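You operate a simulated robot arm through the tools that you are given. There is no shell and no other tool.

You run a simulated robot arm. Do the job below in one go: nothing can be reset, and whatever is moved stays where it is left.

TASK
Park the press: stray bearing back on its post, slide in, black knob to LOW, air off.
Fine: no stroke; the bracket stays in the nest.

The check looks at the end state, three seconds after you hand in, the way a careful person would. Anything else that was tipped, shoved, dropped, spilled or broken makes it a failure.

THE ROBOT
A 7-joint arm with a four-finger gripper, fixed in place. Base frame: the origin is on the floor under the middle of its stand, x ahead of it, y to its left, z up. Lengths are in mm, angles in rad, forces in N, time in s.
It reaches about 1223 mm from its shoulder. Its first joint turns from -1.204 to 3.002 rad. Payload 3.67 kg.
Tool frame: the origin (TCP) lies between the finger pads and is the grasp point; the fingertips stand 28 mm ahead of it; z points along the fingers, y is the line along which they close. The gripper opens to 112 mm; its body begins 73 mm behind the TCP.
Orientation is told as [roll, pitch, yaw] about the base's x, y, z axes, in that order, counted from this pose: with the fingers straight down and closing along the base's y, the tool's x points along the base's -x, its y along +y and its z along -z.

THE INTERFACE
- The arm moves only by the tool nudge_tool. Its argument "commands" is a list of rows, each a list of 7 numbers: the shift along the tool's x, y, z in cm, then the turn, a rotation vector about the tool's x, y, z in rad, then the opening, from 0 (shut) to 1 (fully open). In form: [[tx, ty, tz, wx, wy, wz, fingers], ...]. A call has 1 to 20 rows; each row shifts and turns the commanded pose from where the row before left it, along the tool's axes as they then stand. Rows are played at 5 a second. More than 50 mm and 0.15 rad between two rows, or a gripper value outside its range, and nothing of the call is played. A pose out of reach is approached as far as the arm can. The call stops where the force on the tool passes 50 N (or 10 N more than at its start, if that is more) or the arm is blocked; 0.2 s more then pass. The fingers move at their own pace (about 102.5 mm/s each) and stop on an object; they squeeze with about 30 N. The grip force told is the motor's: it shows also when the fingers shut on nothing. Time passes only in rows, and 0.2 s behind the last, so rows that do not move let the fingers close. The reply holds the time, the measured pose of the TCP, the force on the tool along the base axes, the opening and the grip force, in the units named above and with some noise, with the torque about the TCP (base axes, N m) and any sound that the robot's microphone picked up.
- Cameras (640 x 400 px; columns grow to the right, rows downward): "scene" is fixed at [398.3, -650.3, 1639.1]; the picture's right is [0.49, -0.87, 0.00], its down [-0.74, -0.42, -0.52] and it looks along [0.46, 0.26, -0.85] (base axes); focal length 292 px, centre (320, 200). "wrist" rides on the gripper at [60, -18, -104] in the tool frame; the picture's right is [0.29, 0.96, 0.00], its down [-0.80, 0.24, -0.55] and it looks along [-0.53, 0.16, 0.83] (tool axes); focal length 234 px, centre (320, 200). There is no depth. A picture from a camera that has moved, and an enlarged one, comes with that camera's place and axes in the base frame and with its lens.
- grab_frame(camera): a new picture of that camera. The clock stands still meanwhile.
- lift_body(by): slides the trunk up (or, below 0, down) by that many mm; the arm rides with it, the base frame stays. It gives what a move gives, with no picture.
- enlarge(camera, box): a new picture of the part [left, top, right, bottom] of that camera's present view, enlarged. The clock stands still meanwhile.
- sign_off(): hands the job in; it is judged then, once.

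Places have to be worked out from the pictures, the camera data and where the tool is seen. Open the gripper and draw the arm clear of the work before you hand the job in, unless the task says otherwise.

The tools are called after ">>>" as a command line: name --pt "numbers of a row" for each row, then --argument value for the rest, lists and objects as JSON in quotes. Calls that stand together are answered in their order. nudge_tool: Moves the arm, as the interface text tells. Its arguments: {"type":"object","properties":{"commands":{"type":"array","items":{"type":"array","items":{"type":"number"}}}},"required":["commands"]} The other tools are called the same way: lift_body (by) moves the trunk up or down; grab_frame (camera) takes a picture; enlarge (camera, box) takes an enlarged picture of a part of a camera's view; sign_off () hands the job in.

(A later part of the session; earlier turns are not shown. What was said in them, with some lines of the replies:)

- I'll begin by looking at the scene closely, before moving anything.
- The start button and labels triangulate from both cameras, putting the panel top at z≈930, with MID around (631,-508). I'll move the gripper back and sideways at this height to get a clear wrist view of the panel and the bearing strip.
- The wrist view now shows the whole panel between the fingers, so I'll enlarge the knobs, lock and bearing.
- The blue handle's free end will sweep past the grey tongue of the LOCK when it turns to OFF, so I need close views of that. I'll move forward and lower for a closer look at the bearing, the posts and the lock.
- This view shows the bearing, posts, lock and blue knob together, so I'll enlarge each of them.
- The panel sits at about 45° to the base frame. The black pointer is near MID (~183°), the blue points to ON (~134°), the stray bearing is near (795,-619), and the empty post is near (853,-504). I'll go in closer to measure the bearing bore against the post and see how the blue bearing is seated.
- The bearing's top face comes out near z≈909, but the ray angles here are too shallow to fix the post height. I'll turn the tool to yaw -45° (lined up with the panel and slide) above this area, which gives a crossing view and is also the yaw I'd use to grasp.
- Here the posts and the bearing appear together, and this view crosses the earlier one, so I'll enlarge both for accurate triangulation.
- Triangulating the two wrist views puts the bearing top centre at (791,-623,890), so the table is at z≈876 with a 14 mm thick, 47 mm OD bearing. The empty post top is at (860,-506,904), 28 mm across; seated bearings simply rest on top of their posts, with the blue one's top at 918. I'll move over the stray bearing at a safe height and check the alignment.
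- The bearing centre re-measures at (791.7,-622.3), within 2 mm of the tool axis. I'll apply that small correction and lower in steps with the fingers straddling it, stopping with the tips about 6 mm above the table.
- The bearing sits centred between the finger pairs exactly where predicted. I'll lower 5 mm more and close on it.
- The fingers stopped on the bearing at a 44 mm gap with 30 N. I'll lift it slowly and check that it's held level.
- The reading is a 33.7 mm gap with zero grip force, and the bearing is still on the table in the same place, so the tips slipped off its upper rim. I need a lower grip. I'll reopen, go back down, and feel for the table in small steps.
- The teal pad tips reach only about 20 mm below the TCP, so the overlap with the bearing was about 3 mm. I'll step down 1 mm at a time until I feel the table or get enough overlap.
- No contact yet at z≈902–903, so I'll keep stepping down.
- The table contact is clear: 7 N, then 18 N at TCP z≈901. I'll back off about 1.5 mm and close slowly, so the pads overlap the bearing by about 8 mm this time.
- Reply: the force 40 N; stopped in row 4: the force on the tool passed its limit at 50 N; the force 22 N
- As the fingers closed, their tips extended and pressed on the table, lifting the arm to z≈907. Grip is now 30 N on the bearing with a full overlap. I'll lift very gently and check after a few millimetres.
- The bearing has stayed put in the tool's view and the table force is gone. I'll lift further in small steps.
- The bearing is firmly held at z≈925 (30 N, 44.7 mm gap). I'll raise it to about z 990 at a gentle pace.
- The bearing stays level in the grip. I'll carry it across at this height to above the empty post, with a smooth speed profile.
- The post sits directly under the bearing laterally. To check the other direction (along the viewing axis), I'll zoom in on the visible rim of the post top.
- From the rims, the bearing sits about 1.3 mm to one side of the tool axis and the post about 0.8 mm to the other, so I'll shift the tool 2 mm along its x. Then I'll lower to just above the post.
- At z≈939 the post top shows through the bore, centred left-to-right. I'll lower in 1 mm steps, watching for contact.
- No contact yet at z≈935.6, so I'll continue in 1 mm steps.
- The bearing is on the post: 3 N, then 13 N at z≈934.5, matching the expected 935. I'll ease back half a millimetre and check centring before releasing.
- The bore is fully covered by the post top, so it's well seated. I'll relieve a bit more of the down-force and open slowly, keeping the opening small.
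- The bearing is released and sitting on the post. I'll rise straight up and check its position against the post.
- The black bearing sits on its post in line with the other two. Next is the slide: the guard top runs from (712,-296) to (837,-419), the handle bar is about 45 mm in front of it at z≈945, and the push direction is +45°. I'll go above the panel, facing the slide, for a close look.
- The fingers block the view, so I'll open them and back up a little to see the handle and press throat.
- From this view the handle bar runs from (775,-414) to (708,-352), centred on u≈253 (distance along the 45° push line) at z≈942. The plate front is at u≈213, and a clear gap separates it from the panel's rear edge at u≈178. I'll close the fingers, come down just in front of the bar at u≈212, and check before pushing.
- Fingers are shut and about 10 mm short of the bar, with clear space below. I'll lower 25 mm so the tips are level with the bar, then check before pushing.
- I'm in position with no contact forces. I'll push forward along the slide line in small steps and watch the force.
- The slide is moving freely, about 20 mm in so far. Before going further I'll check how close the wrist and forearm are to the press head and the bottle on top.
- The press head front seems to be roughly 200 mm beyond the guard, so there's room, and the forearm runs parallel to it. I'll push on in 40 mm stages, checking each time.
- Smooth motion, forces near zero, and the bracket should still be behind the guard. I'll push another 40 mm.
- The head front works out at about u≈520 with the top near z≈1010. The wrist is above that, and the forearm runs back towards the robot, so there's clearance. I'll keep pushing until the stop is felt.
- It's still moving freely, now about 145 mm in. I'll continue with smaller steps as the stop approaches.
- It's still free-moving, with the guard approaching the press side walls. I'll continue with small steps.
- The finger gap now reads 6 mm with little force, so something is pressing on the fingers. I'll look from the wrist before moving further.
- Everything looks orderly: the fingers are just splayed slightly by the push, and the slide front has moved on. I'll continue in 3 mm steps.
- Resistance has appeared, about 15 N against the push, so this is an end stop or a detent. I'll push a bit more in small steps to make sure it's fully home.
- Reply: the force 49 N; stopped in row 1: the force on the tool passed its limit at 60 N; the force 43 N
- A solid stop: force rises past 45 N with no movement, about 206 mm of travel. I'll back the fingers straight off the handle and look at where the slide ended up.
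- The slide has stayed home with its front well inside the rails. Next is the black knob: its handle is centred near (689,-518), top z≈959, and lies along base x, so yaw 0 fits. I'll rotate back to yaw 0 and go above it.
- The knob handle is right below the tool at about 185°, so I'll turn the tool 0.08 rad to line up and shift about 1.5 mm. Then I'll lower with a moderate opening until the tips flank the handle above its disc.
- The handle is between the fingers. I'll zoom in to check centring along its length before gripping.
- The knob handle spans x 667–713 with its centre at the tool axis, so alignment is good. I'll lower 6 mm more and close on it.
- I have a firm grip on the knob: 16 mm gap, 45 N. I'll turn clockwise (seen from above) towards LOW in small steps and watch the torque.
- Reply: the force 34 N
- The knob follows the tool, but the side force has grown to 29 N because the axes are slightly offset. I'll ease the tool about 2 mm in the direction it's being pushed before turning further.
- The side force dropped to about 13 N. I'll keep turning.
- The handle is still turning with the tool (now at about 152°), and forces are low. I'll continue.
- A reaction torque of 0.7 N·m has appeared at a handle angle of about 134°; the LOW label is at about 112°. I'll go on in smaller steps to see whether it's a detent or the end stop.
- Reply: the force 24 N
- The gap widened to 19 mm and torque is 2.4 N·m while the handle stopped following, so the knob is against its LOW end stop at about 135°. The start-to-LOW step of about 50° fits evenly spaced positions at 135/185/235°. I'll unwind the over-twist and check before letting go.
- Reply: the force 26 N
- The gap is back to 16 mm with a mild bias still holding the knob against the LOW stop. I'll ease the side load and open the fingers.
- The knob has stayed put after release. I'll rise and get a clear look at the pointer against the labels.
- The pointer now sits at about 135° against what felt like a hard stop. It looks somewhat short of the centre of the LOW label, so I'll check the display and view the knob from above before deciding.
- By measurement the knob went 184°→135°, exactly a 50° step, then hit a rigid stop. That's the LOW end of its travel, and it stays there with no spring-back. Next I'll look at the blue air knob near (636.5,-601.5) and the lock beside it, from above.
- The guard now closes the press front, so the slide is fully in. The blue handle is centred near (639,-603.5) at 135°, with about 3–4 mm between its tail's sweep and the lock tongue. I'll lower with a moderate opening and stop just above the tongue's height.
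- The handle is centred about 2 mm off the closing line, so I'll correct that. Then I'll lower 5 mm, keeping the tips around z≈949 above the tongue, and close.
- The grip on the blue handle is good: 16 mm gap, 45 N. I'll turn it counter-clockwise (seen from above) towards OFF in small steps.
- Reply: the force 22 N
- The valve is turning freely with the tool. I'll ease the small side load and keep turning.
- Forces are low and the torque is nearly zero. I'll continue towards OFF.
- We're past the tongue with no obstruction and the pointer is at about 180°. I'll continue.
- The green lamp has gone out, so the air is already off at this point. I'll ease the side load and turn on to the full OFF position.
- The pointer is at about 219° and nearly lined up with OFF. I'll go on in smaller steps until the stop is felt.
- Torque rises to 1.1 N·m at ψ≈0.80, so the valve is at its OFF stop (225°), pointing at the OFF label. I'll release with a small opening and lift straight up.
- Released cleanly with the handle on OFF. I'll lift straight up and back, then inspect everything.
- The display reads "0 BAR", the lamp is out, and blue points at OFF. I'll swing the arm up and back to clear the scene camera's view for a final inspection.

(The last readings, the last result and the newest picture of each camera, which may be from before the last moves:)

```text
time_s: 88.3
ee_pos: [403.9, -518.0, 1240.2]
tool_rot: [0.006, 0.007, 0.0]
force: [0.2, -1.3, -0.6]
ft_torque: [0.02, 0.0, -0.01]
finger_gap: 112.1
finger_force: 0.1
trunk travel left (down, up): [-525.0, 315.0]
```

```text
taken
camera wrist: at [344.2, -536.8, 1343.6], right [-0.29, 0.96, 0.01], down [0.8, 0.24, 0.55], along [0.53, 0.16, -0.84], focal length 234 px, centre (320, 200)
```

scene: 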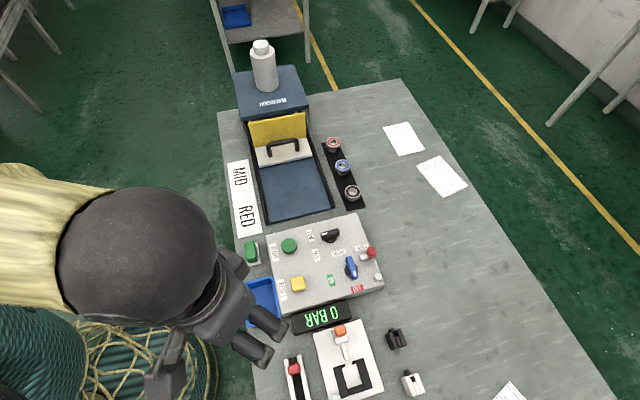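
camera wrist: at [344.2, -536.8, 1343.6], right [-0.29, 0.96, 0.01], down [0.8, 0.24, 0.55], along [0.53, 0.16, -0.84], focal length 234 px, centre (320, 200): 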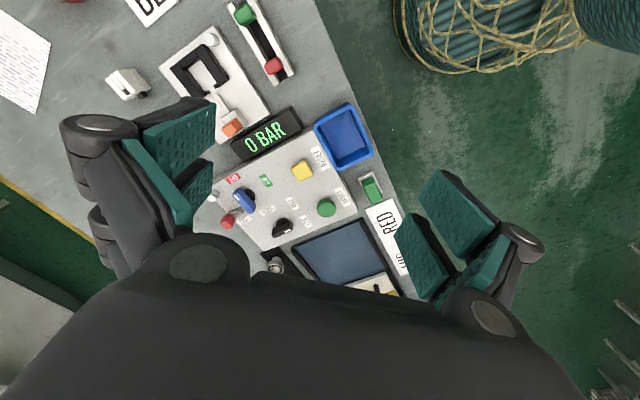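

The scene view is now clear, so I'll inspect each item closely.

>>> enlarge --camera "scene" --box '[225, 50, 385, 220]'

>>> enlarge --camera "scene" --box '[260, 205, 400, 305]'

>>> enlarge --camera "scene" --box '[300, 215, 350, 265]'

>>> enlarge --camera "scene" --box '[315, 125, 375, 215]'

```text
2.35 times, centred on (305, 135) of scene
camera zoom: at [398.3, -650.3, 1639.1], right [0.49, -0.87, 0.0], down [-0.74, -0.42, -0.52], along [0.46, 0.26, -0.85], focal length 686 px, centre (355, 353)
```

zoom: 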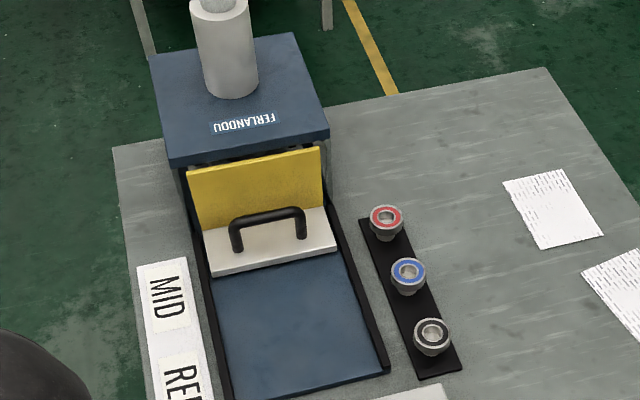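

```text
4.00 times, centred on (330, 255) of scene
camera zoom: at [398.3, -650.3, 1639.1], right [0.49, -0.87, 0.0], down [-0.74, -0.42, -0.52], along [0.46, 0.26, -0.85], focal length 1166 px, centre (280, -20)
```

zoom: 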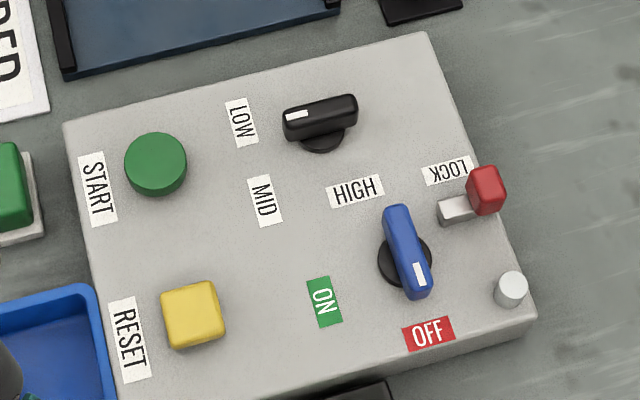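

```text
8.00 times, centred on (325, 240) of scene
camera zoom: at [398.3, -650.3, 1639.1], right [0.49, -0.87, 0.0], down [-0.74, -0.42, -0.52], along [0.46, 0.26, -0.85], focal length 2332 px, centre (280, -120)
```

zoom: 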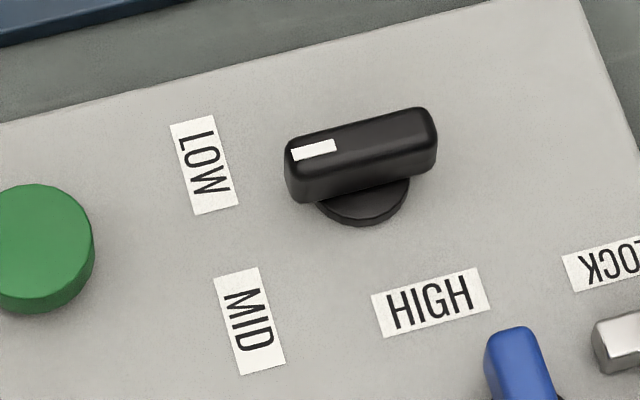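

```text
4.44 times, centred on (345, 170) of scene
camera zoom: at [398.3, -650.3, 1639.1], right [0.49, -0.87, 0.0], down [-0.74, -0.42, -0.52], along [0.46, 0.26, -0.85], focal length 1296 px, centre (209, 333)
```

zoom: 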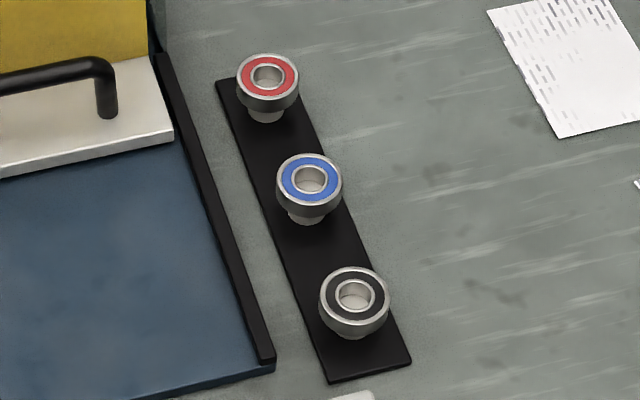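

The final checks all look right:
- **Bearing:** the black one sits squarely on its post.
- **Slide:** home, with the guard against the press front.
- **Black knob:** points at LOW.
- **Air:** blue points at OFF, the lamp is out and the display reads 0 BAR.

The lock and buttons look untouched. I'll draw the arm a bit further up and back before handing in.

>>> nudge_tool --pt "1.5 1.5 -3 0 0 0 1" --pt "1.5 1.5 -3 0 0 0 1" --pt "1.5 1.5 -2 0 0 0 1" --pt "0 0 0 0 0 0 1" --pt "0 0 0 0 0 0 1"

>>> grab_frame --camera "scene"

```text
time_s: 89.7
ee_pos: [366.7, -514.9, 1289.0]
tool_rot: [0.103, 0.024, -0.019]
force: [0.8, 0.5, -0.1]
ft_torque: [0.0, 0.01, -0.01]
finger_gap: 112.0
finger_force: 0.0
out of reach, approached as far as the arm can: row 3
trunk travel left (down, up): [-525.0, 315.0]
stopped in row 5: the arm was blocked; the commanded pose is now the measured one
```

```text
taken
```

scene: 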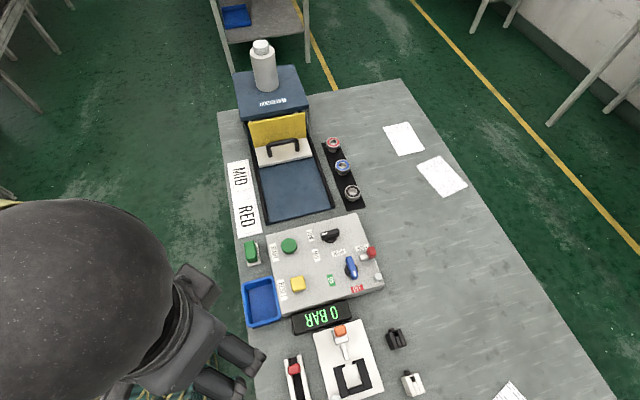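

The arm reached the end of its comfortable range high above the robot side of the bench. It's well clear, its gripper is open, and nothing is in contact. Everything on the bench is where it should be, so I'm handing in.

>>> sign_off

```text
The job is handed in.
```

The press is parked and I've handed the job in. I haven't had a result back from the check.

- **Bearing:** the stray black-sealed bearing is on the empty post, in line with the red and blue ones. My first grip slipped off, but the bearing stayed where it was on the table and the second grip held.
- **Slide:** pushed in about 215 mm to a firm stop. The guard now sits against the front of the press.
- **Black knob:** turned from MID to a hard stop on the LOW side. From some angles the pointer looks about 25° short of the middle of the LOW label, but it won't turn any further that way.
- **Air:** blue handle turned to its OFF stop. The lamp is out and the display reads 0 BAR.
- **Stroke and bracket:** I didn't touch START, RESET or the lock. The bracket was in the nest before I pushed the slide in, but the guard now hides it, so I couldn't check it afterwards.

The arm is up and back on the robot side, clear of the bench, with the gripper open. It stopped at the edge of its reach on the last move back, with nothing in contact.
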